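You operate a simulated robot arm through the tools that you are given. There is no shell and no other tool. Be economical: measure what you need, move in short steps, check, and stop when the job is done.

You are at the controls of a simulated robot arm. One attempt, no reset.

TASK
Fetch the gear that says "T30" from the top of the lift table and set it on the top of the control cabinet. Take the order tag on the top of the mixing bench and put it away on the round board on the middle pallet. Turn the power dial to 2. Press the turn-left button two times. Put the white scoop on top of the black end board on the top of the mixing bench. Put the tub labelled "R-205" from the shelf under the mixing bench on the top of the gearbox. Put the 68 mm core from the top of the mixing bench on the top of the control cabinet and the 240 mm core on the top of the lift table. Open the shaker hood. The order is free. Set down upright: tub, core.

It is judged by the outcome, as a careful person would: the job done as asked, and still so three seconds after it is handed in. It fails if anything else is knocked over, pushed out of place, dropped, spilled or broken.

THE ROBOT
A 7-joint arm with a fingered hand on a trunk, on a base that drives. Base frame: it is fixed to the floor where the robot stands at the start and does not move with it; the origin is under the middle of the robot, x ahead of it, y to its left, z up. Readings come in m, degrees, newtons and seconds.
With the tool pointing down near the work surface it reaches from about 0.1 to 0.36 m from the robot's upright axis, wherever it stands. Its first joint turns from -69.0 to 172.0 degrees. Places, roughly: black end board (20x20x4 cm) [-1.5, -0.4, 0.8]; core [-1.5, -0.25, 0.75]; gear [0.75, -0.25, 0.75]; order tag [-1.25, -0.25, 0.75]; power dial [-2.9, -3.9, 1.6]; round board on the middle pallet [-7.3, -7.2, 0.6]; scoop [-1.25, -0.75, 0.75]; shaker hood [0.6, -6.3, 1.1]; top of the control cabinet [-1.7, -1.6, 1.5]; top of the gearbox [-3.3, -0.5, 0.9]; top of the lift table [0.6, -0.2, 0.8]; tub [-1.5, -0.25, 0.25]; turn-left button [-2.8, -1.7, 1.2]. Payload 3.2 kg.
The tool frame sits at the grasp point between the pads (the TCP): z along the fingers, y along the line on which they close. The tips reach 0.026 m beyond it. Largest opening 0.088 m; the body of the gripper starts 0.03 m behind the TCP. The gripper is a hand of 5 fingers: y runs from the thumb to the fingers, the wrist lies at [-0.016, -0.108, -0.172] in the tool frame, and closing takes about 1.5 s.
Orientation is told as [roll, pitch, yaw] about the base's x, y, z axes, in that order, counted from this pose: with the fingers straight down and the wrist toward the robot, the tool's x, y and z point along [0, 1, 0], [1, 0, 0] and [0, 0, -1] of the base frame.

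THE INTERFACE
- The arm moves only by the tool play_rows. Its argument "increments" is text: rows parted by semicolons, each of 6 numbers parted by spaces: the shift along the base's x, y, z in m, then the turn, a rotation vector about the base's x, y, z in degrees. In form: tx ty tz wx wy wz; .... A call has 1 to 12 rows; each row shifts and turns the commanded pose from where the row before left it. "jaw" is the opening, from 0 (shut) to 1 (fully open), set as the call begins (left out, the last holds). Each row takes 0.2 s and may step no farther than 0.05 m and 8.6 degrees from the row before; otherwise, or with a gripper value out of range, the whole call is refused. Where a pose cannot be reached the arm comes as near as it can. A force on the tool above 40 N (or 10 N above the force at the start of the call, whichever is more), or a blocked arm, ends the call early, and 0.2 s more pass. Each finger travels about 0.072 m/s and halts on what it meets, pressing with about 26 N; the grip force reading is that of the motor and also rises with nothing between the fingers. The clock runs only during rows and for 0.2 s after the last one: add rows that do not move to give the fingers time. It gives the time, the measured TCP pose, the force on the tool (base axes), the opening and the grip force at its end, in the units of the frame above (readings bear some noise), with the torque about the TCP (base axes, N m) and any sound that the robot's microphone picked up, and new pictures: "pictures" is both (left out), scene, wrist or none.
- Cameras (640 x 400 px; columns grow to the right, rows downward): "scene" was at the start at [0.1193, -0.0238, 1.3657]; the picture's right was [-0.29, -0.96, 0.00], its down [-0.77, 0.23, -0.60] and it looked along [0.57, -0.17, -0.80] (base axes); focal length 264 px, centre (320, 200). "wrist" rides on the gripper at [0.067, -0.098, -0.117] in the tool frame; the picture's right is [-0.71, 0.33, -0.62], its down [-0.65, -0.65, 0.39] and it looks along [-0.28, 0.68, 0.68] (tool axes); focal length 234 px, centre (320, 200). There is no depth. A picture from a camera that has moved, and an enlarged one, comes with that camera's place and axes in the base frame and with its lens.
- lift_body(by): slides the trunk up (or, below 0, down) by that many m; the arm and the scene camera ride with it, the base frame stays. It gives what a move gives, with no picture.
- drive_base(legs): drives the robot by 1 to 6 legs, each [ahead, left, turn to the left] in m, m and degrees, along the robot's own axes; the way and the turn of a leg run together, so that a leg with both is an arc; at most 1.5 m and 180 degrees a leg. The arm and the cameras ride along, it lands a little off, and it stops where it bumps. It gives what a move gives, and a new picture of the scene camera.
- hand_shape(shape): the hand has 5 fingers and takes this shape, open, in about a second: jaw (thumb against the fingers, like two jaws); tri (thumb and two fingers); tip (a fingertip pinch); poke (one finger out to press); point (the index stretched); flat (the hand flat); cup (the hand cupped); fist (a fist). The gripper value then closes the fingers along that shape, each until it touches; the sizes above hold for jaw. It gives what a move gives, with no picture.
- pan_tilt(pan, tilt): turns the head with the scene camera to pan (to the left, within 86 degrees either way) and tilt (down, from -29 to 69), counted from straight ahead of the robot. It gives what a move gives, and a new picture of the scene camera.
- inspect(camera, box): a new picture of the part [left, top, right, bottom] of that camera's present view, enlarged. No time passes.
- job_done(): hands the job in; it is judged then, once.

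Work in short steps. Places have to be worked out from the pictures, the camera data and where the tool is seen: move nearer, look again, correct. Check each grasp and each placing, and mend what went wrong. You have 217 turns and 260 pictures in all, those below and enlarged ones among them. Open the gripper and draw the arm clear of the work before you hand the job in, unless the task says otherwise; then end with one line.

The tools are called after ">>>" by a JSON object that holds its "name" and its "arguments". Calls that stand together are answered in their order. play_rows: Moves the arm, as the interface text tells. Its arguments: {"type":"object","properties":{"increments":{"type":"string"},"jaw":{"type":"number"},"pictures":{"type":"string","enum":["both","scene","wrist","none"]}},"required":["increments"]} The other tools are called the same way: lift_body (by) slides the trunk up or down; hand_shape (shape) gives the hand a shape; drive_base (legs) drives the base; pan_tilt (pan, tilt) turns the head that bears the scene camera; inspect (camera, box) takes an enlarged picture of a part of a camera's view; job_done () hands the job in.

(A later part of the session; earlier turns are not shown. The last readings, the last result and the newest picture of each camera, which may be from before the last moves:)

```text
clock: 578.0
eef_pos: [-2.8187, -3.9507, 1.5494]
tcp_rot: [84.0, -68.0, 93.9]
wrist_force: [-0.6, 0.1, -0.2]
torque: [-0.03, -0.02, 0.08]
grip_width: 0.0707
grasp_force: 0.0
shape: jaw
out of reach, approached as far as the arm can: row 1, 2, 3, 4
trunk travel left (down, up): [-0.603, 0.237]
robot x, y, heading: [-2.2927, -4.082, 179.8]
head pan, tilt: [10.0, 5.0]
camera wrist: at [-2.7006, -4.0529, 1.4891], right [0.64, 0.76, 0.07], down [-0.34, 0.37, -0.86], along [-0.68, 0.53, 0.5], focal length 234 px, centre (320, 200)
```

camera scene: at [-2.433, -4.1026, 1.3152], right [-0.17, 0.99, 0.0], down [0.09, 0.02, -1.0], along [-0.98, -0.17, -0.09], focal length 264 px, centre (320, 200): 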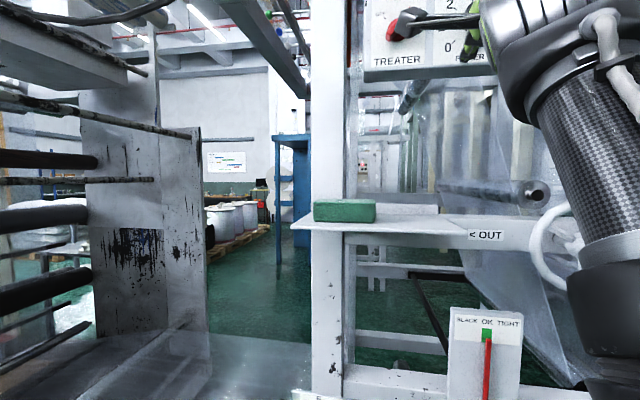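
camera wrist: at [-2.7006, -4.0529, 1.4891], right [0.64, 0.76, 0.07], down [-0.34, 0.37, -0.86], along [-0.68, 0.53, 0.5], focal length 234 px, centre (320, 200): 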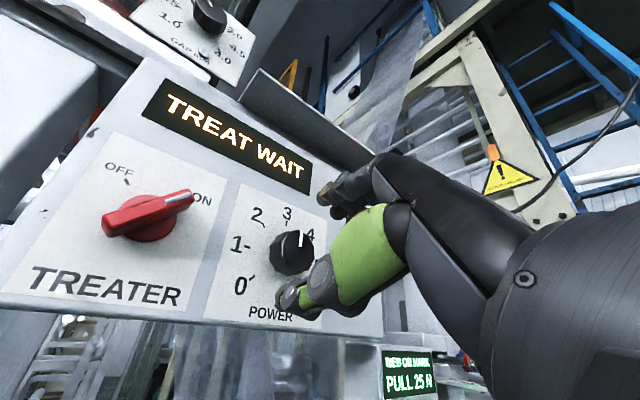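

The arm is at its limit, so I advance with the base 5 cm instead.

>>> {"name": "lift_body", "arguments": {"by": 0.004}}

>>> {"name": "drive_base", "arguments": {"legs": [[0.05, 0, 0]]}}

>>> {"name": "inspect", "arguments": {"camera": "wrist", "box": [200, 150, 440, 320]}}

```text
clock: 578.5
eef_pos: [-2.8176, -3.951, 1.5549]
tcp_rot: [84.0, -68.0, 93.8]
wrist_force: [0.4, 0.4, 0.3]
torque: [0.01, -0.02, 0.02]
grip_width: 0.0704
grasp_force: 0.1
shape: jaw
trunk travel left (down, up): [-0.607, 0.233]
robot x, y, heading: [-2.2906, -4.0851, 179.7]
head pan, tilt: [10.0, 5.0]
```

```text
clock: 579.4
eef_pos: [-2.8688, -3.9509, 1.5546]
tcp_rot: [83.9, -68.0, 94.2]
wrist_force: [-0.2, 0.1, 0.2]
torque: [-0.02, 0.0, -0.04]
grip_width: 0.0703
grasp_force: 0.0
shape: jaw
trunk travel left (down, up): [-0.607, 0.233]
robot x, y, heading: [-2.3441, -4.0839, 179.8]
head pan, tilt: [10.0, 5.0]
camera scene: at [-2.4832, -4.1014, 1.3472], right [-0.17, 0.99, 0.0], down [0.09, 0.01, -1.0], along [-0.98, -0.17, -0.09], focal length 264 px, centre (320, 200)
```

scene: 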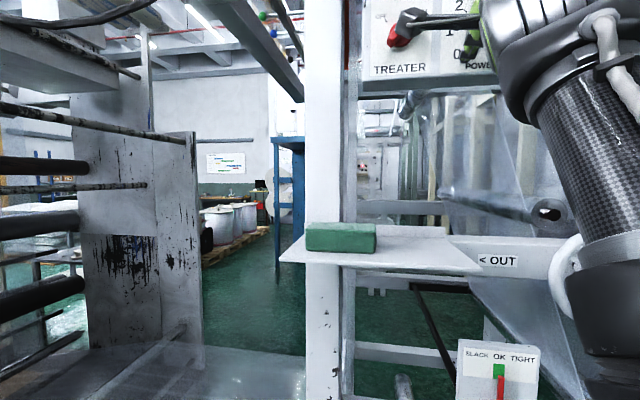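

```text
2.35 times, centred on (320, 235) of wrist
camera zoom: at [-2.7512, -4.0526, 1.4929], right [0.64, 0.76, 0.07], down [-0.34, 0.37, -0.86], along [-0.68, 0.53, 0.5], focal length 551 px, centre (320, 118)
```

zoom: 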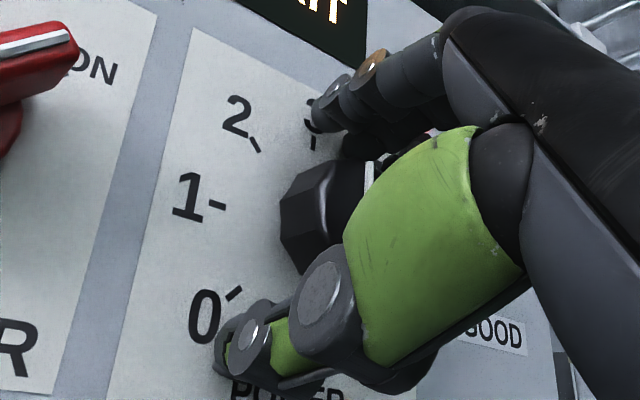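

The knob is between thumb and fingers. I close on it.

>>> {"name": "play_rows", "arguments": {"increments": "0 0 0 0 0 0;0 0 0 0 0 0;0 0 0 0 0 0;0 0 0 0 0 0;0 0 0 0 0 0;0 0 0 0 0 0", "jaw": 0, "pictures": "none"}}

>>> {"name": "play_rows", "arguments": {"increments": "0 0 0 5 0 0;0 0 0 5 0 0;0 0 0 5 0 0;0 0 0 5 0 0;0 0 0 0 0 0", "pictures": "wrist"}}

```text
clock: 580.8
eef_pos: [-2.869, -3.9506, 1.5537]
tcp_rot: [83.7, -68.1, 94.2]
wrist_force: [-1.1, -1.9, -1.5]
torque: [0.02, 0.09, -0.01]
grip_width: 0.0273
grasp_force: 26.3
shape: jaw
trunk travel left (down, up): [-0.607, 0.233]
robot x, y, heading: [-2.3407, -4.0842, 179.8]
head pan, tilt: [10.0, 5.0]
```

```text
clock: 582.0
eef_pos: [-2.8701, -3.9498, 1.5532]
tcp_rot: [47.2, -87.3, 130.5]
wrist_force: [3.9, -1.6, -12.4]
torque: [-0.15, -0.29, 0.07]
grip_width: 0.026
grasp_force: 25.9
shape: jaw
trunk travel left (down, up): [-0.607, 0.233]
robot x, y, heading: [-2.3435, -4.0846, 179.8]
head pan, tilt: [10.0, 5.0]
camera wrist: at [-2.7519, -4.0255, 1.4608], right [0.64, 0.69, 0.33], down [-0.34, 0.64, -0.69], along [-0.69, 0.33, 0.65], focal length 234 px, centre (320, 200)
```

wrist: 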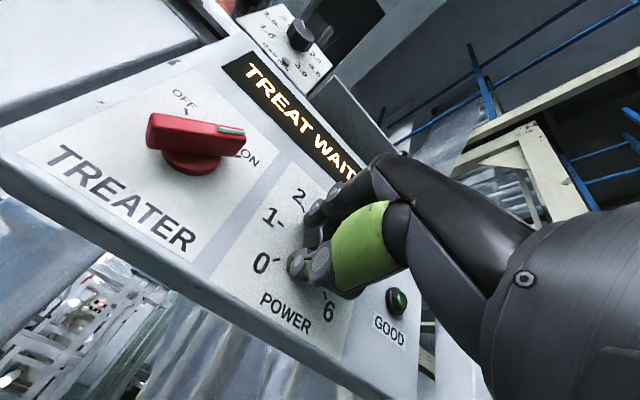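

Rotated 20°. I turn the remaining 25°.

>>> {"name": "play_rows", "arguments": {"increments": "0 0 0 5 0 0;0 0 0 5 0 0;0 0 0 5 0 0;0 0 0 5 0 0;0 0 0 5 0 0;0 0 0 0 0 0", "pictures": "wrist"}}

>>> {"name": "inspect", "arguments": {"camera": "wrist", "box": [220, 150, 420, 320]}}

```text
clock: 583.4
eef_pos: [-2.8698, -3.9553, 1.5481]
tcp_rot: [-88.7, -67.0, -94.0]
wrist_force: [-4.7, 5.1, 0.3]
torque: [-0.06, 0.09, -0.15]
grip_width: 0.0235
grasp_force: 26.3
shape: jaw
out of reach, approached as far as the arm can: row 5
trunk travel left (down, up): [-0.607, 0.233]
robot x, y, heading: [-2.3404, -4.0826, 179.6]
head pan, tilt: [10.0, 5.0]
camera wrist: at [-2.7523, -3.9835, 1.4322], right [0.64, 0.49, 0.59], down [-0.34, 0.87, -0.35], along [-0.68, 0.03, 0.73], focal length 234 px, centre (320, 200)
```

wrist: 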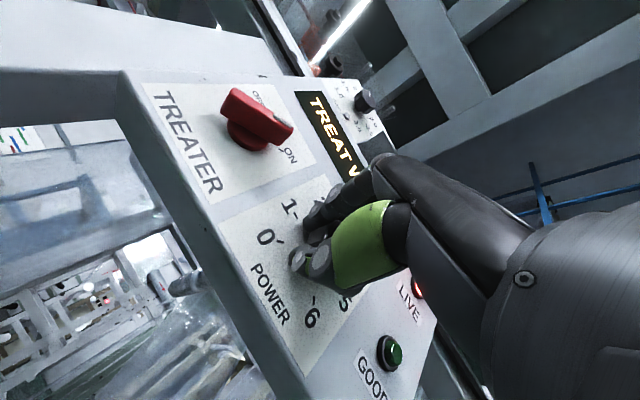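

```text
2.35 times, centred on (320, 235) of wrist
camera zoom: at [-2.7523, -3.9835, 1.4322], right [0.64, 0.49, 0.59], down [-0.34, 0.87, -0.35], along [-0.68, 0.03, 0.73], focal length 551 px, centre (320, 118)
```

zoom: 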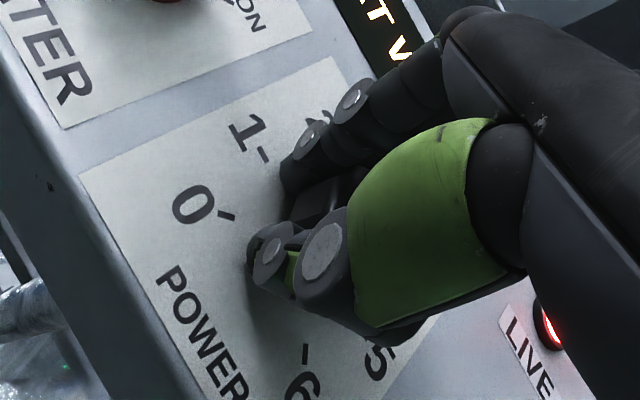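

I open to see where the pointer stands.

>>> {"name": "play_rows", "arguments": {"increments": "0 0 0 0 0 0;0 0 0 0 0 0;0 0 0 0 0 0;0 0 0 0 0 0", "jaw": 0.8, "pictures": "none"}}

>>> {"name": "drive_base", "arguments": {"legs": [[-0.05, 0, 0]]}}

>>> {"name": "inspect", "arguments": {"camera": "wrist", "box": [180, 130, 420, 330]}}

```text
clock: 584.4
eef_pos: [-2.8676, -3.9596, 1.5481]
tcp_rot: [-88.8, -66.9, -93.8]
wrist_force: [0.4, 0.8, 0.0]
torque: [-0.01, 0.0, 0.02]
grip_width: 0.0701
grasp_force: 0.1
shape: jaw
trunk travel left (down, up): [-0.607, 0.233]
robot x, y, heading: [-2.3409, -4.0826, 179.9]
head pan, tilt: [10.0, 5.0]
```

```text
clock: 585.3
eef_pos: [-2.8155, -3.9588, 1.5475]
tcp_rot: [-88.8, -66.9, -93.8]
wrist_force: [0.2, 0.9, -0.3]
torque: [-0.03, 0.02, -0.01]
grip_width: 0.0701
grasp_force: 0.0
shape: jaw
trunk travel left (down, up): [-0.607, 0.233]
robot x, y, heading: [-2.2947, -4.0805, 179.8]
head pan, tilt: [10.0, 5.0]
camera scene: at [-2.4327, -4.1016, 1.3472], right [-0.17, 0.99, 0.0], down [0.09, 0.01, -1.0], along [-0.98, -0.17, -0.09], focal length 264 px, centre (320, 200)
```

scene: 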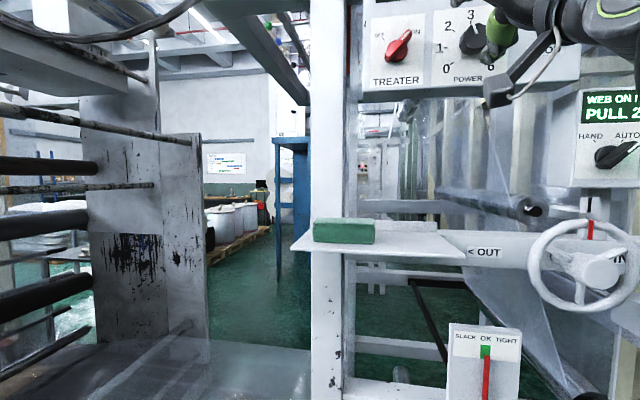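

```text
2.00 times, centred on (300, 230) of wrist
camera zoom: at [-2.6991, -3.9876, 1.4331], right [0.64, 0.49, 0.59], down [-0.34, 0.87, -0.35], along [-0.68, 0.02, 0.73], focal length 468 px, centre (360, 140)
```

zoom: 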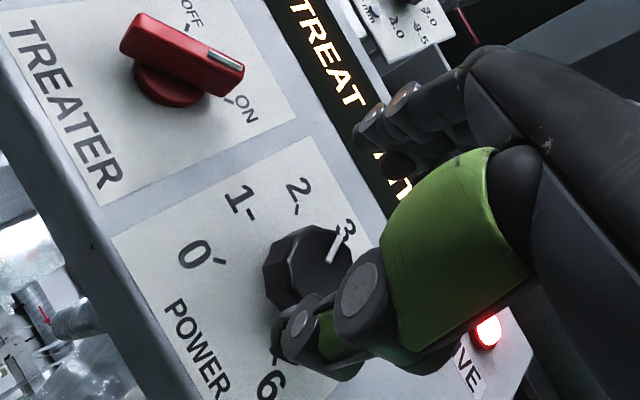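

The pointer is still at 3: the fingers slipped. I roll back, go a bit deeper, and grip again, checking the contact.

>>> {"name": "play_rows", "arguments": {"increments": "0 0.001 0.001 -5 0 0;0 0.001 0.001 -5 0 0;0 0.001 0.001 -5 0 0;0 0.001 0.001 -5 0 0;0 0.001 0.001 -5 0 0;0 0.001 0 -5 0 0;0 0.001 0 -5 0 0;0 0.001 0 -5 0 0;0 0 0 -5 0 0;0 0 0 0 0 0", "pictures": "none"}}

>>> {"name": "drive_base", "arguments": {"legs": [[0.058, 0, 0]]}}

>>> {"name": "inspect", "arguments": {"camera": "scene", "box": [420, 0, 540, 75]}}

```text
clock: 587.5
eef_pos: [-2.8183, -3.947, 1.5538]
tcp_rot: [83.7, -67.9, 94.1]
wrist_force: [0.0, 0.0, -0.6]
torque: [-0.02, 0.01, 0.01]
grip_width: 0.0701
grasp_force: 0.1
shape: jaw
out of reach, approached as far as the arm can: row 2
trunk travel left (down, up): [-0.607, 0.233]
robot x, y, heading: [-2.2926, -4.085, 179.8]
head pan, tilt: [10.0, 5.0]
```

```text
clock: 588.5
eef_pos: [-2.8701, -3.949, 1.5571]
tcp_rot: [84.7, -68.0, 93.4]
wrist_force: [9.1, 0.2, -0.7]
torque: [0.0, 0.34, -0.24]
grip_width: 0.0695
grasp_force: 0.0
shape: jaw
trunk travel left (down, up): [-0.607, 0.233]
robot x, y, heading: [-2.3542, -4.0851, 180.1]
head pan, tilt: [10.0, 5.0]
camera scene: at [-2.4861, -4.1013, 1.3477], right [-0.17, 0.99, 0.0], down [0.08, 0.01, -1.0], along [-0.98, -0.17, -0.08], focal length 264 px, centre (320, 200)
```

scene: 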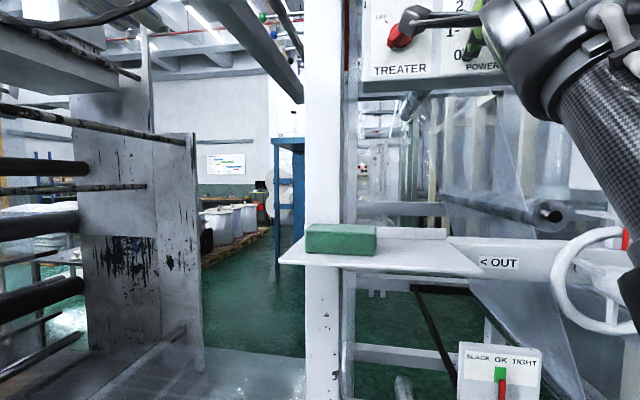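

```text
5.33 times, centred on (480, 38) of scene
camera zoom: at [-2.4861, -4.1013, 1.3477], right [-0.17, 0.99, 0.0], down [0.08, 0.01, -1.0], along [-0.98, -0.17, -0.08], focal length 1406 px, centre (-533, 1067)
```

zoom: 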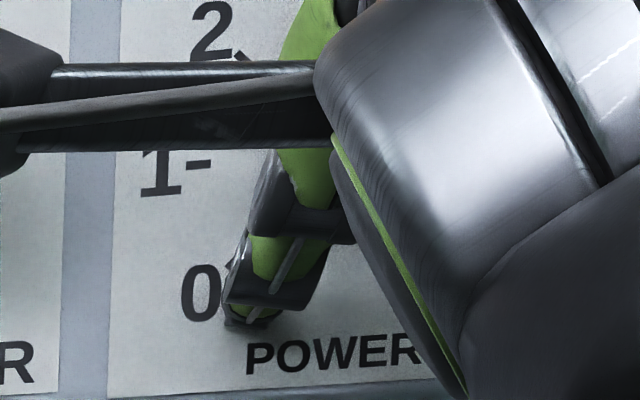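

>>> {"name": "play_rows", "arguments": {"increments": "0 0 0 0 0 0;0 0 0 0 0 0;0 0 0 0 0 0;0 0 0 0 0 0;0 0 0 0 0 0;0 0 0 0 0 0", "jaw": 0, "pictures": "none"}}

>>> {"name": "inspect", "arguments": {"camera": "wrist", "box": [220, 150, 420, 310]}}

```text
clock: 589.9
eef_pos: [-2.8691, -3.9502, 1.5567]
tcp_rot: [84.5, -68.1, 93.6]
wrist_force: [12.8, -3.4, -7.8]
torque: [-0.07, -0.12, -0.01]
grip_width: 0.0306
grasp_force: 25.9
shape: jaw
trunk travel left (down, up): [-0.607, 0.233]
robot x, y, heading: [-2.3484, -4.0822, 179.8]
head pan, tilt: [10.0, 5.0]
```

```text
2.50 times, centred on (320, 230) of wrist
camera zoom: at [-2.7526, -4.0521, 1.4951], right [0.64, 0.76, 0.07], down [-0.35, 0.37, -0.86], along [-0.68, 0.53, 0.5], focal length 585 px, centre (320, 125)
```

zoom: 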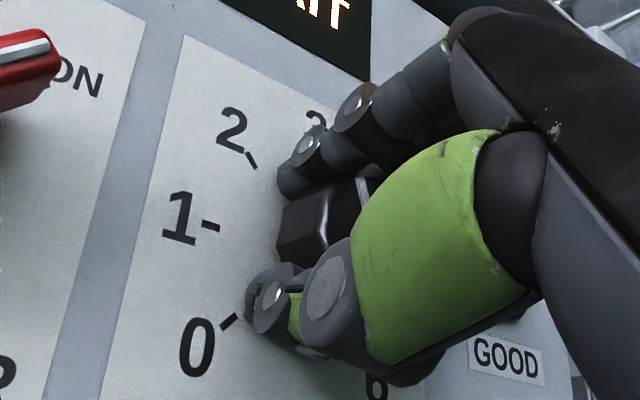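

The grip looks squarer now. I turn +45° and look at the pointer before releasing.

>>> {"name": "play_rows", "arguments": {"increments": "0 0 0 4 0 0;0 0 0 4 0 0;0 0 0 4 0 0;0 0 0 4 0 0;0 0 0 4 0 0;0 0 0 4 0 0;0 0 0 4 0 0;0 0 0 4 0 0;0 0 0 4 0 0;0 0 0 4 0 0;0 0 0 4 0 0;0 0 0 0 0 0", "pictures": "none"}}

>>> {"name": "inspect", "arguments": {"camera": "wrist", "box": [220, 150, 420, 310]}}

```text
clock: 592.5
eef_pos: [-2.8713, -3.9552, 1.5516]
tcp_rot: [-89.0, -67.6, -93.6]
wrist_force: [4.9, -14.0, -1.8]
torque: [-0.18, 0.41, 0.15]
grip_width: 0.0233
grasp_force: 25.8
shape: jaw
out of reach, approached as far as the arm can: row 11
trunk travel left (down, up): [-0.607, 0.233]
robot x, y, heading: [-2.3498, -4.0859, 179.8]
head pan, tilt: [10.0, 5.0]
```

```text
2.50 times, centred on (320, 230) of wrist
camera zoom: at [-2.7542, -3.9863, 1.4372], right [0.64, 0.5, 0.58], down [-0.35, 0.87, -0.36], along [-0.68, 0.03, 0.73], focal length 585 px, centre (320, 125)
```

zoom: 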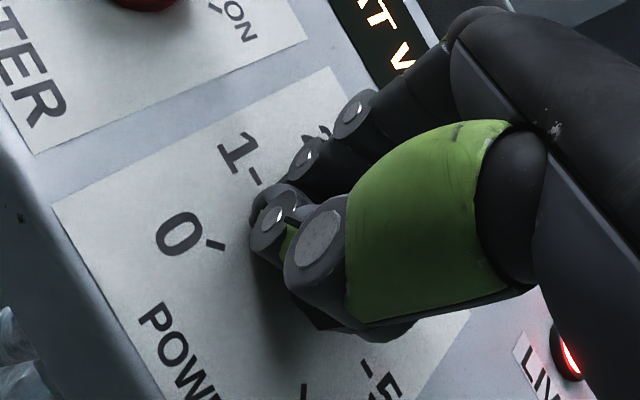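

The knob slid out sideways again. I open, back off, and check the pointer; then I will use the three-finger "tri" shape.

>>> {"name": "play_rows", "arguments": {"increments": "0 0 0 0 0 0;0 0 0 0 0 0;0 0 0 0 0 0;0 0 0 0 0 0", "jaw": 0.8, "pictures": "none"}}

>>> {"name": "inspect", "arguments": {"camera": "wrist", "box": [220, 150, 420, 310]}}

```text
clock: 593.5
eef_pos: [-2.8684, -3.9457, 1.5516]
tcp_rot: [-89.3, -68.1, -93.4]
wrist_force: [6.3, 2.2, 0.7]
torque: [-0.11, 0.29, 0.01]
grip_width: 0.0695
grasp_force: 0.0
shape: jaw
trunk travel left (down, up): [-0.607, 0.233]
robot x, y, heading: [-2.3485, -4.0838, 179.9]
head pan, tilt: [10.0, 5.0]
```

```text
2.50 times, centred on (320, 230) of wrist
camera zoom: at [-2.7525, -3.9768, 1.4372], right [0.65, 0.5, 0.58], down [-0.35, 0.86, -0.37], along [-0.68, 0.04, 0.73], focal length 585 px, centre (320, 125)
```

zoom: 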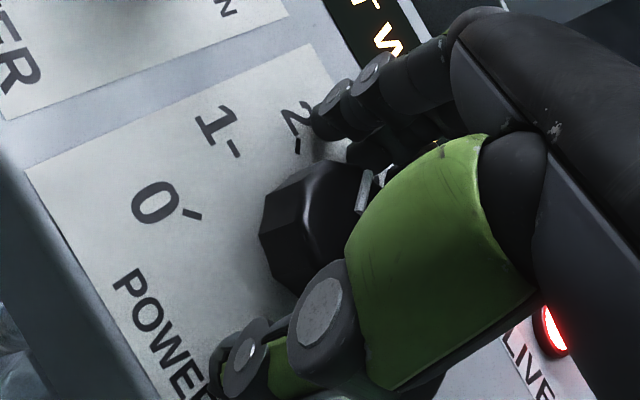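

Still 3. I back off and switch to the three-finger shape, which centers a round knob.

>>> {"name": "drive_base", "arguments": {"legs": [[-0.058, 0, 0]]}}

>>> {"name": "hand_shape", "arguments": {"shape": "tri"}}

>>> {"name": "play_rows", "arguments": {"increments": "0 0.001 0.001 -5 0 0;0 0.001 0.001 -5 0 0;0 0.001 0.001 -5 0 0;0 0.001 0.001 -5 0 0;0 0 0.001 -5 0 0;0 0 0 -5 0 0;0 0 0 -5 0 0;0 0 0 -5 0 0;0 0 0 -4 0 0;0 0 0 0 0 0", "pictures": "wrist"}}

```text
clock: 594.5
eef_pos: [-2.815, -3.9479, 1.5498]
tcp_rot: [-88.7, -67.9, -93.8]
wrist_force: [0.4, 0.1, 0.2]
torque: [-0.03, 0.0, -0.06]
grip_width: 0.0704
grasp_force: 0.1
shape: jaw
trunk travel left (down, up): [-0.607, 0.233]
robot x, y, heading: [-2.2956, -4.0865, 179.9]
head pan, tilt: [10.0, 5.0]
camera scene: at [-2.4327, -4.1017, 1.3472], right [-0.17, 0.99, 0.0], down [0.09, 0.01, -1.0], along [-0.98, -0.17, -0.09], focal length 264 px, centre (320, 200)
```

scene: 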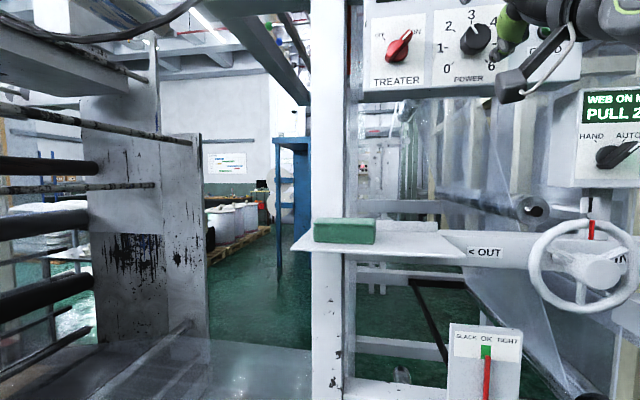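

```text
clock: 595.4
eef_pos: [-2.8172, -3.9485, 1.5494]
tcp_rot: [-88.5, -68.0, -93.8]
wrist_force: [-0.1, -0.5, -0.3]
torque: [0.02, 0.0, 0.01]
grip_width: 0.088
grasp_force: 0.0
shape: tri
trunk travel left (down, up): [-0.607, 0.233]
robot x, y, heading: [-2.29, -4.0833, 179.8]
head pan, tilt: [10.0, 5.0]
```

```text
clock: 597.6
eef_pos: [-2.8169, -3.9429, 1.5559]
tcp_rot: [84.2, -68.0, 93.8]
wrist_force: [-0.1, -0.7, -0.4]
torque: [0.0, 0.01, 0.02]
grip_width: 0.0876
grasp_force: 0.1
shape: tri
out of reach, approached as far as the arm can: row 2, 9
trunk travel left (down, up): [-0.607, 0.233]
robot x, y, heading: [-2.2887, -4.0883, 179.9]
head pan, tilt: [10.0, 5.0]
camera wrist: at [-2.6991, -4.044, 1.4952], right [0.64, 0.76, 0.07], down [-0.35, 0.37, -0.86], along [-0.68, 0.53, 0.5], focal length 234 px, centre (320, 200)
```

wrist: 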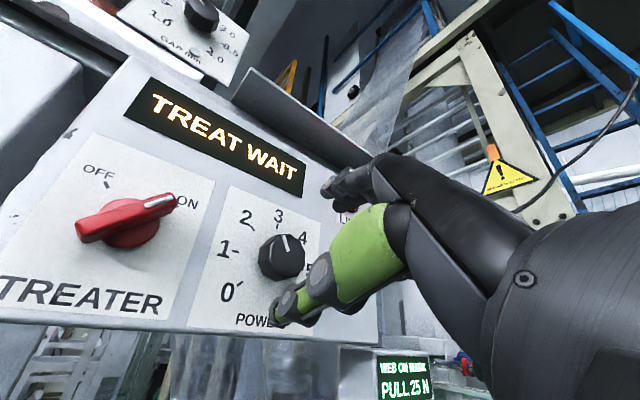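

I try with the tri grasp: approach with a small left correction and close.

>>> {"name": "drive_base", "arguments": {"legs": [[0.054, 0.008, 0]]}}

>>> {"name": "play_rows", "arguments": {"increments": "0 0 0 0 0 0;0 0 0 0 0 0;0 0 0 0 0 0;0 0 0 0 0 0;0 0 0 0 0 0;0 0 0 0 0 0;0 0 0 0 0 0", "jaw": 0, "pictures": "none"}}

>>> {"name": "inspect", "arguments": {"camera": "wrist", "box": [220, 150, 420, 310]}}

```text
clock: 598.5
eef_pos: [-2.8706, -3.9492, 1.5567]
tcp_rot: [84.1, -68.0, 93.7]
wrist_force: [3.2, 0.4, -0.2]
torque: [-0.01, 0.16, -0.05]
grip_width: 0.0881
grasp_force: 0.0
shape: tri
trunk travel left (down, up): [-0.607, 0.233]
robot x, y, heading: [-2.3487, -4.0887, 179.7]
head pan, tilt: [10.0, 5.0]
camera scene: at [-2.487, -4.1097, 1.3474], right [-0.17, 0.99, 0.0], down [0.08, 0.01, -1.0], along [-0.98, -0.17, -0.09], focal length 264 px, centre (320, 200)
```

scene: 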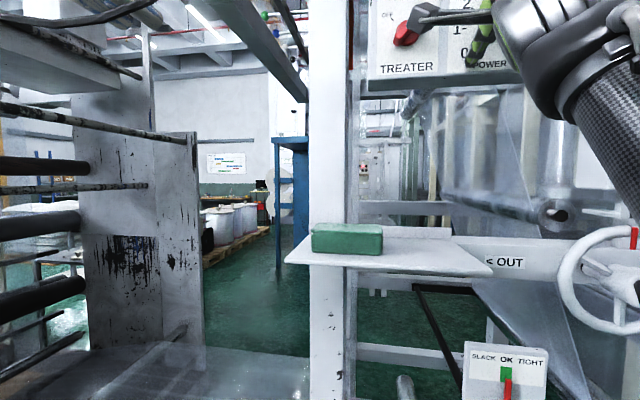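

```text
clock: 600.1
eef_pos: [-2.8701, -3.9601, 1.5579]
tcp_rot: [84.3, -68.3, 93.9]
wrist_force: [3.1, -14.4, -1.4]
torque: [-0.01, -0.1, 0.37]
grip_width: 0.0031
grasp_force: 26.1
shape: tri
trunk travel left (down, up): [-0.607, 0.233]
robot x, y, heading: [-2.3487, -4.0895, 179.9]
head pan, tilt: [10.0, 5.0]
```

```text
2.50 times, centred on (320, 230) of wrist
camera zoom: at [-2.7523, -4.0608, 1.4958], right [0.64, 0.76, 0.07], down [-0.35, 0.37, -0.86], along [-0.68, 0.53, 0.51], focal length 585 px, centre (320, 125)
```

zoom: 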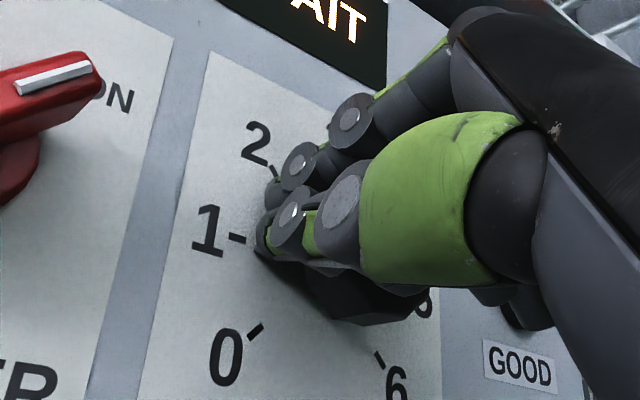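

The hand closed left of the knob: the pinch line lies more to the left than I assumed. I open, shift 12 mm toward the knob (right/down), and close again.

>>> {"name": "play_rows", "arguments": {"increments": "0 0 0 0 0 0;0 0 0 0 0 0;0 0 0 0 0 0;0 0 0 0 0 0;0 0 0 0 0 0;0 0.011 -0.003 0 0 0;0 0.011 -0.003 0 0 0;0 0 0 0 0 0", "jaw": 1, "pictures": "none"}}

>>> {"name": "play_rows", "arguments": {"increments": "0 0 0 0 0 0;0 0 0 0 0 0;0 0 0 0 0 0;0 0 0 0 0 0;0 0 0 0 0 0;0 0 0 0 0 0;0 0 0 0 0 0", "jaw": 0, "pictures": "none"}}

>>> {"name": "inspect", "arguments": {"camera": "wrist", "box": [220, 150, 420, 310]}}

```text
clock: 601.9
eef_pos: [-2.8713, -3.9304, 1.5563]
tcp_rot: [84.5, -68.1, 93.6]
wrist_force: [5.8, -2.2, -0.1]
torque: [0.08, 0.28, -0.1]
grip_width: 0.0879
grasp_force: 0.1
shape: tri
out of reach, approached as far as the arm can: row 7
trunk travel left (down, up): [-0.607, 0.233]
robot x, y, heading: [-2.3456, -4.093, 179.8]
head pan, tilt: [10.0, 5.0]
```

```text
clock: 603.5
eef_pos: [-2.8705, -3.9286, 1.5555]
tcp_rot: [84.4, -68.2, 93.5]
wrist_force: [6.8, -2.8, -1.6]
torque: [0.1, 0.98, -0.5]
grip_width: 0.0392
grasp_force: 25.5
shape: tri
trunk travel left (down, up): [-0.607, 0.233]
robot x, y, heading: [-2.3468, -4.0925, 179.8]
head pan, tilt: [10.0, 5.0]
```

```text
2.50 times, centred on (320, 230) of wrist
camera zoom: at [-2.7526, -4.0302, 1.4945], right [0.64, 0.76, 0.07], down [-0.35, 0.37, -0.86], along [-0.68, 0.53, 0.5], focal length 585 px, centre (320, 125)
```

zoom: 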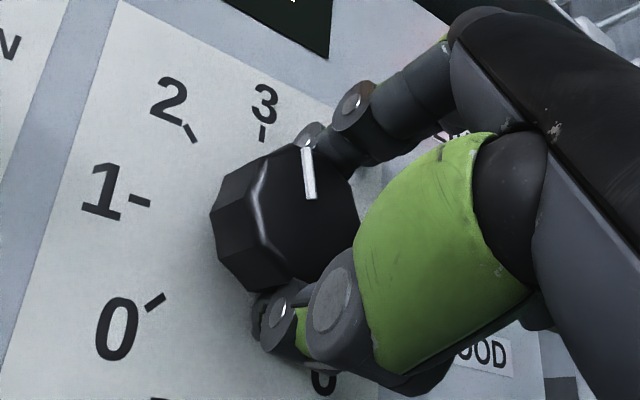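

Now the knob is squarely held (0.039 m). I turn 45° about the knob's own axis.

>>> {"name": "play_rows", "arguments": {"increments": "0 -0.0004 0.0014 5 0 0;0 -0.0005 0.0014 5 0 0;0 -0.0006 0.0013 5 0 0;0 -0.0008 0.0013 5 0 0;0 -0.0009 0.0012 5 0 0;0 -0.001 0.0011 5 0 0;0 -0.0011 0.001 5 0 0;0 -0.0011 0.0009 5 0 0;0 -0.0012 0.0008 5 0 0;0 0 0 0 0 0", "pictures": "none"}}

>>> {"name": "inspect", "arguments": {"camera": "wrist", "box": [200, 130, 440, 330]}}

```text
clock: 605.3
eef_pos: [-2.8662, -3.9214, 1.5607]
tcp_rot: [-92.7, -73.7, -91.1]
wrist_force: [-13.7, 16.1, 22.5]
torque: [-0.29, 0.22, -0.4]
grip_width: 0.0255
grasp_force: 25.7
shape: tri
out of reach, approached as far as the arm can: row 7, 9
trunk travel left (down, up): [-0.607, 0.233]
robot x, y, heading: [-2.3479, -4.0922, 179.4]
head pan, tilt: [10.0, 5.0]
stopped in row 9: the force on the tool passed its limit at 42 N (the readings are from after the stop); the commanded pose is now the measured one
```

```text
2.00 times, centred on (320, 230) of wrist
camera zoom: at [-2.7518, -3.9653, 1.4471], right [0.67, 0.54, 0.51], down [-0.34, 0.83, -0.44], along [-0.66, 0.12, 0.74], focal length 468 px, centre (320, 140)
```

zoom: 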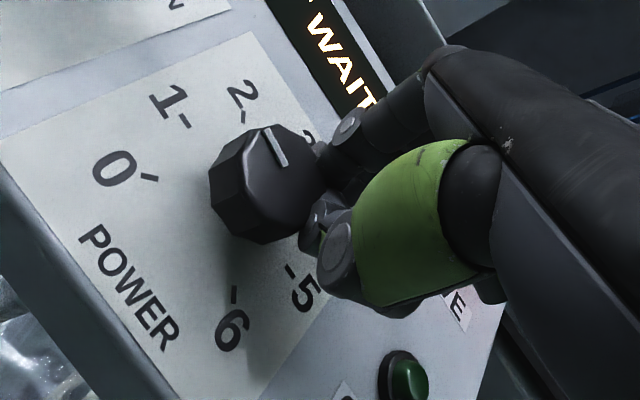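

The pointer moved nearly to 2. I open, back off and check it from the scene camera.

>>> {"name": "play_rows", "arguments": {"increments": "0 0 0 0 0 0;0 0 0 0 0 0;0 0 0 0 0 0;0 0 0 0 0 0;0 0 0 0 0 0", "jaw": 1, "pictures": "none"}}

>>> {"name": "drive_base", "arguments": {"legs": [[-0.058, 0, 0]]}}

>>> {"name": "inspect", "arguments": {"camera": "scene", "box": [430, 0, 520, 85]}}

```text
clock: 606.5
eef_pos: [-2.866, -3.9326, 1.56]
tcp_rot: [-90.7, -73.2, -92.4]
wrist_force: [0.3, 0.5, -1.4]
torque: [0.0, -0.02, -0.02]
grip_width: 0.088
grasp_force: 0.1
shape: tri
trunk travel left (down, up): [-0.607, 0.233]
robot x, y, heading: [-2.3415, -4.0904, 180.0]
head pan, tilt: [10.0, 5.0]
```

```text
clock: 607.5
eef_pos: [-2.806, -3.9335, 1.5601]
tcp_rot: [-90.9, -73.1, -92.3]
wrist_force: [0.4, -0.1, -0.4]
torque: [-0.03, -0.06, -0.01]
grip_width: 0.0876
grasp_force: 0.1
shape: tri
trunk travel left (down, up): [-0.607, 0.233]
robot x, y, heading: [-2.2869, -4.0917, 179.9]
head pan, tilt: [10.0, 5.0]
camera scene: at [-2.4296, -4.1094, 1.3473], right [-0.17, 0.99, 0.0], down [0.09, 0.01, -1.0], along [-0.98, -0.17, -0.09], focal length 264 px, centre (320, 200)
```

scene: 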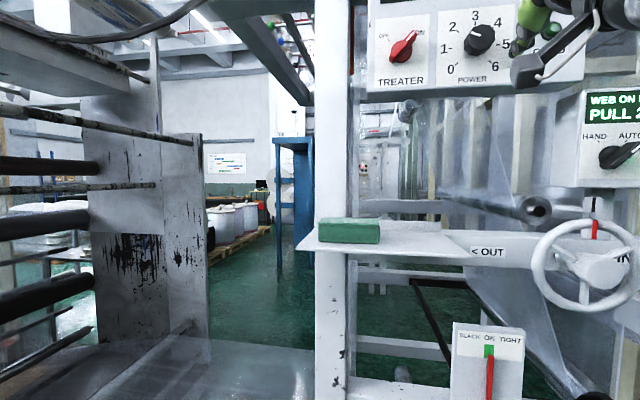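

```text
4.71 times, centred on (475, 42) of scene
camera zoom: at [-2.4296, -4.1094, 1.3473], right [-0.17, 0.99, 0.0], down [0.09, 0.01, -1.0], along [-0.98, -0.17, -0.09], focal length 1241 px, centre (-409, 941)
```

zoom: 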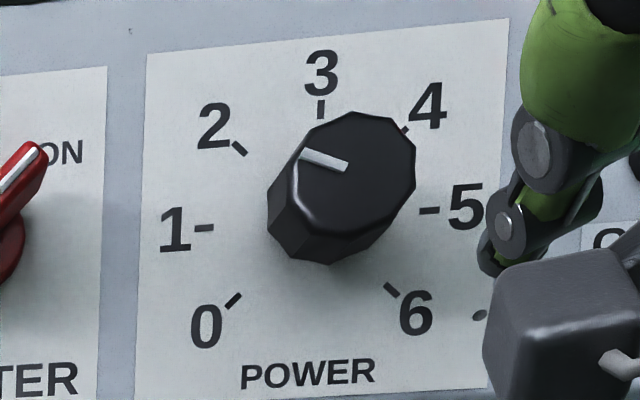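

Now it stands between 1 and 2 (the opening dragged it). I need about 22° clockwise. I re-grip at the present roll, better centered.

>>> {"name": "play_rows", "arguments": {"increments": "0 -0.003 -0.006 0 0 0;0 0 0 0 0 0", "pictures": "none"}}

>>> {"name": "drive_base", "arguments": {"legs": [[0.056, 0, 0]]}}

>>> {"name": "play_rows", "arguments": {"increments": "0 0 0 0 0 0;0 0 0 0 0 0;0 0 0 0 0 0;0 0 0 0 0 0;0 0 0 0 0 0;0 0 0 0 0 0;0 0 0 0 0 0", "jaw": 0, "pictures": "none"}}

>>> {"name": "inspect", "arguments": {"camera": "wrist", "box": [200, 130, 440, 330]}}

```text
clock: 608.1
eef_pos: [-2.8072, -3.9367, 1.553]
tcp_rot: [-90.8, -73.1, -92.4]
wrist_force: [0.6, -0.3, -0.5]
torque: [-0.03, 0.02, 0.0]
grip_width: 0.0881
grasp_force: 0.0
shape: tri
trunk travel left (down, up): [-0.607, 0.233]
robot x, y, heading: [-2.2873, -4.0925, 179.6]
head pan, tilt: [10.0, 5.0]
```

```text
clock: 609.0
eef_pos: [-2.8654, -3.936, 1.5538]
tcp_rot: [-90.6, -73.1, -92.6]
wrist_force: [-0.7, 0.1, 0.0]
torque: [-0.01, 0.02, 0.01]
grip_width: 0.088
grasp_force: 0.1
shape: tri
trunk travel left (down, up): [-0.607, 0.233]
robot x, y, heading: [-2.3458, -4.089, 179.7]
head pan, tilt: [10.0, 5.0]
camera scene: at [-2.4879, -4.1093, 1.3471], right [-0.17, 0.99, 0.0], down [0.09, 0.01, -1.0], along [-0.98, -0.17, -0.09], focal length 264 px, centre (320, 200)
```

scene: 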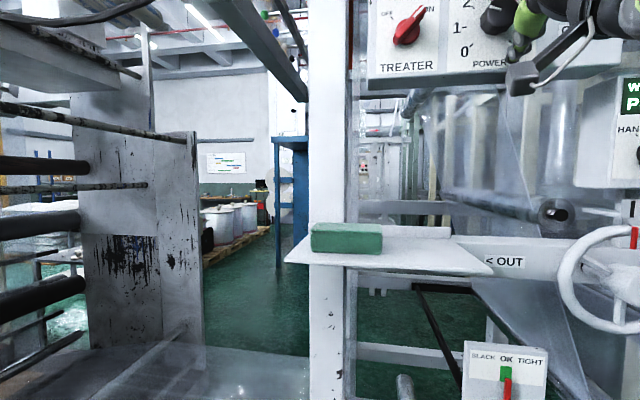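

```text
clock: 610.6
eef_pos: [-2.8645, -3.9367, 1.5534]
tcp_rot: [-90.7, -73.2, -92.5]
wrist_force: [-0.3, 0.8, 0.2]
torque: [0.03, 0.0, 0.01]
grip_width: 0.0273
grasp_force: 25.4
shape: tri
trunk travel left (down, up): [-0.607, 0.233]
robot x, y, heading: [-2.3458, -4.0906, 179.9]
head pan, tilt: [10.0, 5.0]
```

```text
2.00 times, centred on (320, 230) of wrist
camera zoom: at [-2.7489, -3.9783, 1.4406], right [0.66, 0.55, 0.52], down [-0.34, 0.83, -0.44], along [-0.67, 0.11, 0.73], focal length 468 px, centre (320, 140)
```

zoom: 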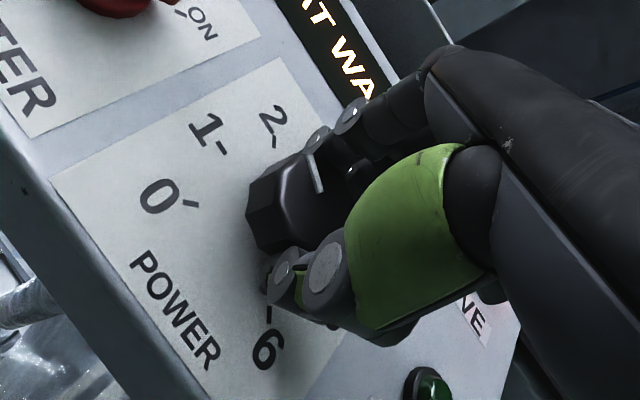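

Gripped well. I turn about 20° clockwise, then open and back off to check.

>>> {"name": "play_rows", "arguments": {"increments": "0 0 -0.0006 -4 0 0;0 0 -0.0006 -4 0 0;0 0 -0.0006 -4 0 0;0 0 -0.0006 -4 0 0;0 0 -0.0006 -4 0 0;0 0 0 0 0 0", "pictures": "none"}}

>>> {"name": "play_rows", "arguments": {"increments": "0 0 0 0 0 0;0 0 0 0 0 0;0 0 0 0 0 0;0 0 0 0 0 0;0 0 0 0 0 0;0 0 0 0 0 0", "jaw": 1, "pictures": "none"}}

>>> {"name": "inspect", "arguments": {"camera": "wrist", "box": [200, 130, 440, 330]}}

```text
clock: 612.0
eef_pos: [-2.8643, -3.9347, 1.5501]
tcp_rot: [75.5, -86.7, 101.5]
wrist_force: [-2.9, 2.0, 5.3]
torque: [-0.04, 0.1, 0.02]
grip_width: 0.0276
grasp_force: 25.9
shape: tri
trunk travel left (down, up): [-0.607, 0.233]
robot x, y, heading: [-2.3457, -4.0938, 180.0]
head pan, tilt: [10.0, 5.0]
```

```text
clock: 613.4
eef_pos: [-2.8637, -3.9367, 1.5502]
tcp_rot: [74.0, -86.7, 103.0]
wrist_force: [-0.1, -0.3, -0.3]
torque: [0.01, -0.01, -0.01]
grip_width: 0.0878
grasp_force: 0.2
shape: tri
trunk travel left (down, up): [-0.607, 0.233]
robot x, y, heading: [-2.3453, -4.0901, 179.6]
head pan, tilt: [10.0, 5.0]
```

```text
2.00 times, centred on (320, 230) of wrist
camera zoom: at [-2.7492, -4.0144, 1.4585], right [0.66, 0.69, 0.3], down [-0.34, 0.63, -0.69], along [-0.67, 0.35, 0.65], focal length 468 px, centre (320, 140)
```

zoom: 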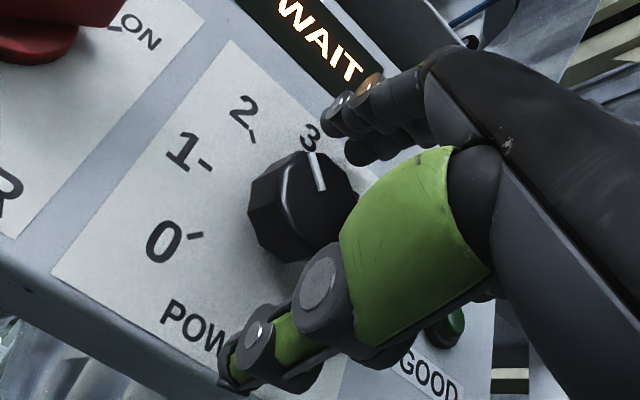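

The pointer looks to be at 2. I back off and verify from the scene camera.

>>> {"name": "drive_base", "arguments": {"legs": [[-0.06, 0, 0]]}}

>>> {"name": "inspect", "arguments": {"camera": "scene", "box": [430, 0, 520, 85]}}

```text
clock: 614.4
eef_pos: [-2.8044, -3.9361, 1.5505]
tcp_rot: [74.9, -86.9, 102.2]
wrist_force: [0.4, 0.5, -0.4]
torque: [0.02, -0.05, 0.03]
grip_width: 0.0876
grasp_force: 0.0
shape: tri
trunk travel left (down, up): [-0.607, 0.233]
robot x, y, heading: [-2.2824, -4.0905, 180.2]
head pan, tilt: [10.0, 5.0]
camera scene: at [-2.4271, -4.1097, 1.3473], right [-0.17, 0.98, 0.0], down [0.09, 0.01, -1.0], along [-0.98, -0.17, -0.09], focal length 264 px, centre (320, 200)
```

scene: 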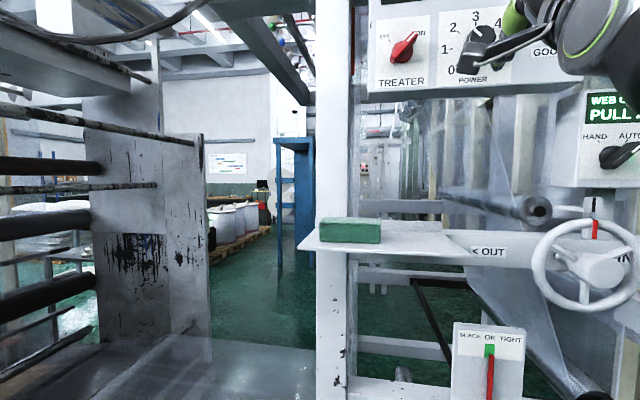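

```text
4.71 times, centred on (475, 42) of scene
camera zoom: at [-2.4271, -4.1097, 1.3473], right [-0.17, 0.98, 0.0], down [0.09, 0.01, -1.0], along [-0.98, -0.17, -0.09], focal length 1241 px, centre (-409, 941)
```

zoom: 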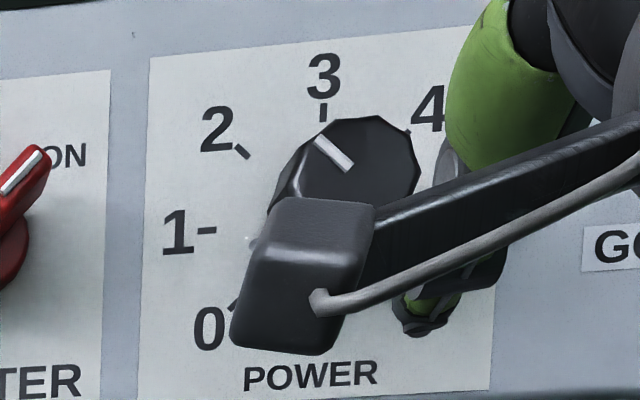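

The dial is at 2. I withdraw sideways the way I came and then look at the area before the button panel.

>>> {"name": "drive_base", "arguments": {"legs": [[0, -0.41, 0], [-0.35, -0.45, 0], [0, -0.55, 0]]}}

>>> {"name": "play_rows", "arguments": {"increments": "0.02 0 0 0 -8 0;0.02 0 0 0 -8 0;0.02 0 -0.01 0 -8 0;0.02 0 -0.01 0 -8 0;0.02 0 -0.02 0 -8 0;0.02 0 -0.02 0 -4 0;0 0 0 0 0 0", "pictures": "none"}}

>>> {"name": "pan_tilt", "arguments": {"pan": -25, "tilt": 22}}

```text
clock: 621.0
eef_pos: [-2.4531, -2.9398, 1.55]
tcp_rot: [68.3, -87.6, 109.5]
wrist_force: [-1.3, -9.8, 2.2]
torque: [-0.39, -0.11, -0.87]
grip_width: 0.0876
grasp_force: 0.1
shape: tri
trunk travel left (down, up): [-0.607, 0.233]
robot x, y, heading: [-1.9355, -3.0737, 179.6]
head pan, tilt: [10.0, 5.0]
stopped in leg 3: the force on the tool passed its limit at 53 N (the readings are from after the stop); the commanded pose is now the measured one
camera scene: at [-2.0765, -3.097, 1.3471], right [-0.17, 0.99, 0.0], down [0.09, 0.02, -1.0], along [-0.98, -0.17, -0.09], focal length 264 px, centre (320, 200)
```

scene: 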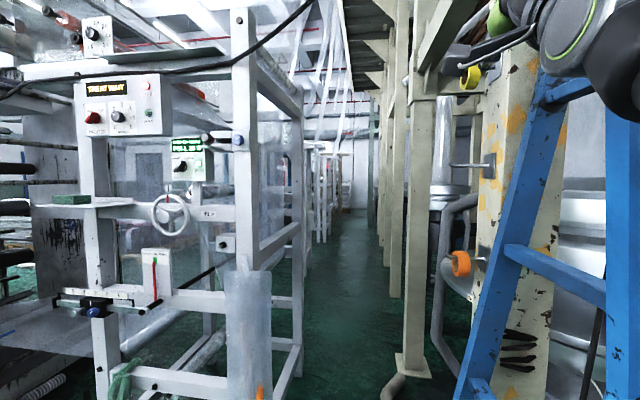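

```text
clock: 621.8
eef_pos: [-2.4177, -2.9562, 1.5319]
tcp_rot: [1.3, -68.1, 176.7]
wrist_force: [-9.6, -20.0, -6.0]
torque: [0.19, 0.13, -0.74]
grip_width: 0.0881
grasp_force: 0.1
shape: tri
out of reach, approached as far as the arm can: row 2, 3
trunk travel left (down, up): [-0.607, 0.233]
robot x, y, heading: [-1.937, -3.0755, 179.8]
head pan, tilt: [10.0, 5.0]
stopped in row 3: the force on the tool passed its limit at 41 N (the readings are from after the stop); the commanded pose is now the measured one
```

```text
clock: 622.8
eef_pos: [-2.4169, -2.9561, 1.5309]
tcp_rot: [1.1, -68.1, 176.5]
wrist_force: [-11.6, -27.0, -15.8]
torque: [-0.21, 0.74, -1.02]
grip_width: 0.088
grasp_force: 0.0
shape: tri
trunk travel left (down, up): [-0.607, 0.233]
robot x, y, heading: [-1.9356, -3.078, 179.9]
head pan, tilt: [-25.0, 22.0]
camera scene: at [-2.0782, -3.0495, 1.3189], right [0.43, 0.91, 0.01], down [0.34, -0.15, -0.93], along [-0.84, 0.4, -0.38], focal length 264 px, centre (320, 200)
```

scene: 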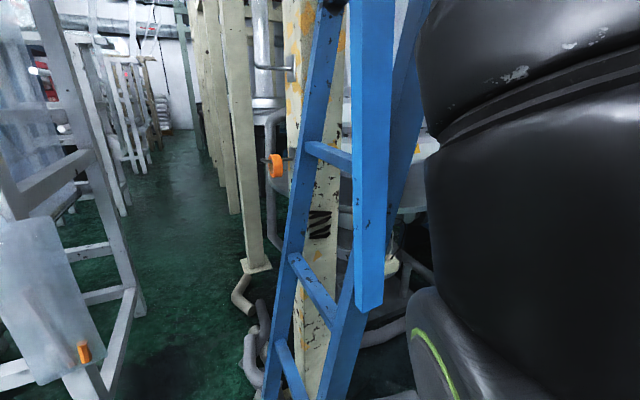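

My hand is against the blue ladder. I go straight back away from it.

>>> {"name": "drive_base", "arguments": {"legs": [[0, 0.1, 0], [-0.45, 0, 0]]}}

```text
clock: 626.2
eef_pos: [-1.9683, -3.0385, 1.5337]
tcp_rot: [3.2, -68.8, 174.3]
wrist_force: [0.8, -0.3, -0.1]
torque: [0.0, 0.0, 0.01]
grip_width: 0.0879
grasp_force: 0.1
shape: tri
trunk travel left (down, up): [-0.607, 0.233]
robot x, y, heading: [-1.4955, -3.1765, 179.6]
head pan, tilt: [-25.0, 22.0]
camera scene: at [-1.6317, -3.1375, 1.3196], right [0.43, 0.9, 0.0], down [0.34, -0.16, -0.93], along [-0.84, 0.4, -0.37], focal length 264 px, centre (320, 200)
```

scene: 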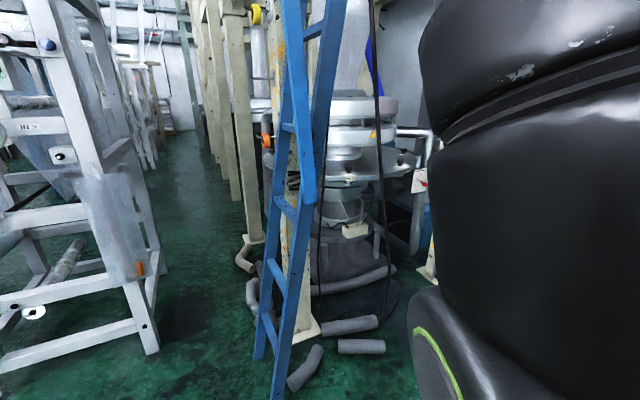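

Clear of the ladder. I fold the arm lower so it does not block the view, and form the poke shape.

>>> {"name": "play_rows", "arguments": {"increments": "0.01 0 -0.03 0 -8 0;0.01 0 -0.03 0 -8 0;0.01 0 -0.03 0 -8 0;0.01 0 -0.03 0 -8 0;0.01 0 -0.03 0 -8 0;0.01 0 -0.03 0 -8 0;0.01 0 -0.03 0 -8 0;0.01 0 -0.03 0 -8 0;0.01 0 -0.03 0 -4 0;0 0 -0.04 0 0 0;0 0 -0.04 0 0 0;0 0 -0.04 0 0 5", "pictures": "none"}}

>>> {"name": "hand_shape", "arguments": {"shape": "poke"}}

>>> {"name": "drive_base", "arguments": {"legs": [[0, -0.45, 0]]}}

```text
clock: 628.8
eef_pos: [-1.9485, -3.0054, 1.2278]
tcp_rot: [-2.0, -0.6, -177.0]
wrist_force: [-0.2, -0.3, 0.1]
torque: [0.01, -0.04, 0.0]
grip_width: 0.088
grasp_force: 0.1
shape: tri
out of reach, approached as far as the arm can: row 6, 7, 8, 9, 10, 11, 12
trunk travel left (down, up): [-0.607, 0.233]
robot x, y, heading: [-1.4951, -3.1762, 179.8]
head pan, tilt: [-25.0, 22.0]
```

```text
clock: 629.7
eef_pos: [-1.9463, -3.005, 1.2302]
tcp_rot: [-2.0, -0.6, -177.1]
wrist_force: [0.5, 0.2, 0.1]
torque: [-0.05, 0.02, 0.01]
grip_width: 0.0002
grasp_force: 0.1
shape: poke
trunk travel left (down, up): [-0.607, 0.233]
robot x, y, heading: [-1.4965, -3.1756, 179.7]
head pan, tilt: [-25.0, 22.0]
```

```text
clock: 632.4
eef_pos: [-1.9447, -2.5585, 1.229]
tcp_rot: [-2.0, -0.6, -176.8]
wrist_force: [-0.1, -0.2, -0.1]
torque: [0.01, 0.01, 0.02]
grip_width: 0.0
grasp_force: 0.1
shape: poke
trunk travel left (down, up): [-0.607, 0.233]
robot x, y, heading: [-1.4938, -2.724, 179.6]
head pan, tilt: [-25.0, 22.0]
camera scene: at [-1.6292, -2.6897, 1.3196], right [0.43, 0.9, 0.0], down [0.34, -0.16, -0.93], along [-0.84, 0.4, -0.37], focal length 264 px, centre (320, 200)
```

scene: 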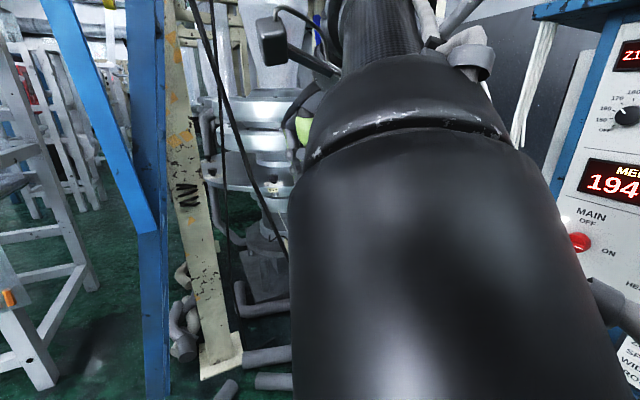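

The upper arm blocks the view. I extend the arm forward and down a bit (space ahead is free), and look toward the button panel.

>>> {"name": "play_rows", "arguments": {"increments": "-0.04 0 -0.03 2 0 -3;-0.04 0 -0.03 0 0 0;-0.04 0 -0.03 0 0 0;-0.03 0 -0.03 0 0 0;0 0 0 0 0 0", "pictures": "none"}}

>>> {"name": "pan_tilt", "arguments": {"pan": -45, "tilt": 8}}

```text
clock: 633.6
eef_pos: [-2.0938, -2.5591, 1.1099]
tcp_rot: [-4.0, -0.6, -179.9]
wrist_force: [0.6, 0.1, 0.3]
torque: [0.01, 0.0, 0.02]
grip_width: 0.0
grasp_force: 0.1
shape: poke
trunk travel left (down, up): [-0.607, 0.233]
robot x, y, heading: [-1.4957, -2.7298, 179.8]
head pan, tilt: [-25.0, 22.0]
```

```text
clock: 634.4
eef_pos: [-2.0949, -2.5591, 1.1078]
tcp_rot: [-4.0, -0.5, -180.0]
wrist_force: [-0.5, 0.7, 0.1]
torque: [0.01, 0.0, 0.02]
grip_width: 0.0002
grasp_force: 0.0
shape: poke
trunk travel left (down, up): [-0.607, 0.233]
robot x, y, heading: [-1.4922, -2.7253, 179.8]
head pan, tilt: [-45.0, 8.0]
camera scene: at [-1.6105, -2.6641, 1.3423], right [0.71, 0.7, 0.0], down [0.1, -0.1, -0.99], along [-0.7, 0.7, -0.14], focal length 264 px, centre (320, 200)
```

scene: 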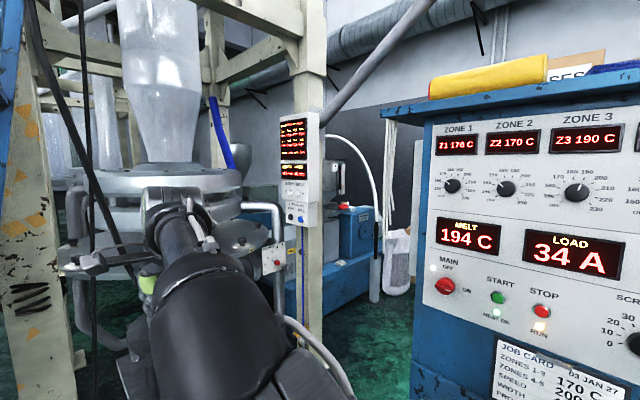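

The panel turns out to face roughly (0.55, −0.84). I enlarge it to locate the "<" button precisely.

>>> {"name": "inspect", "arguments": {"camera": "scene", "box": [270, 100, 335, 240]}}

```text
2.86 times, centred on (302, 170) of scene
camera zoom: at [-1.6105, -2.6641, 1.3423], right [0.71, 0.7, 0.0], down [0.1, -0.1, -0.99], along [-0.7, 0.7, -0.14], focal length 753 px, centre (370, 286)
```

zoom: 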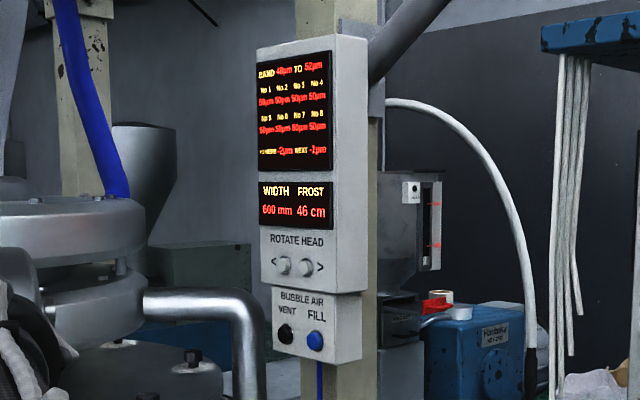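

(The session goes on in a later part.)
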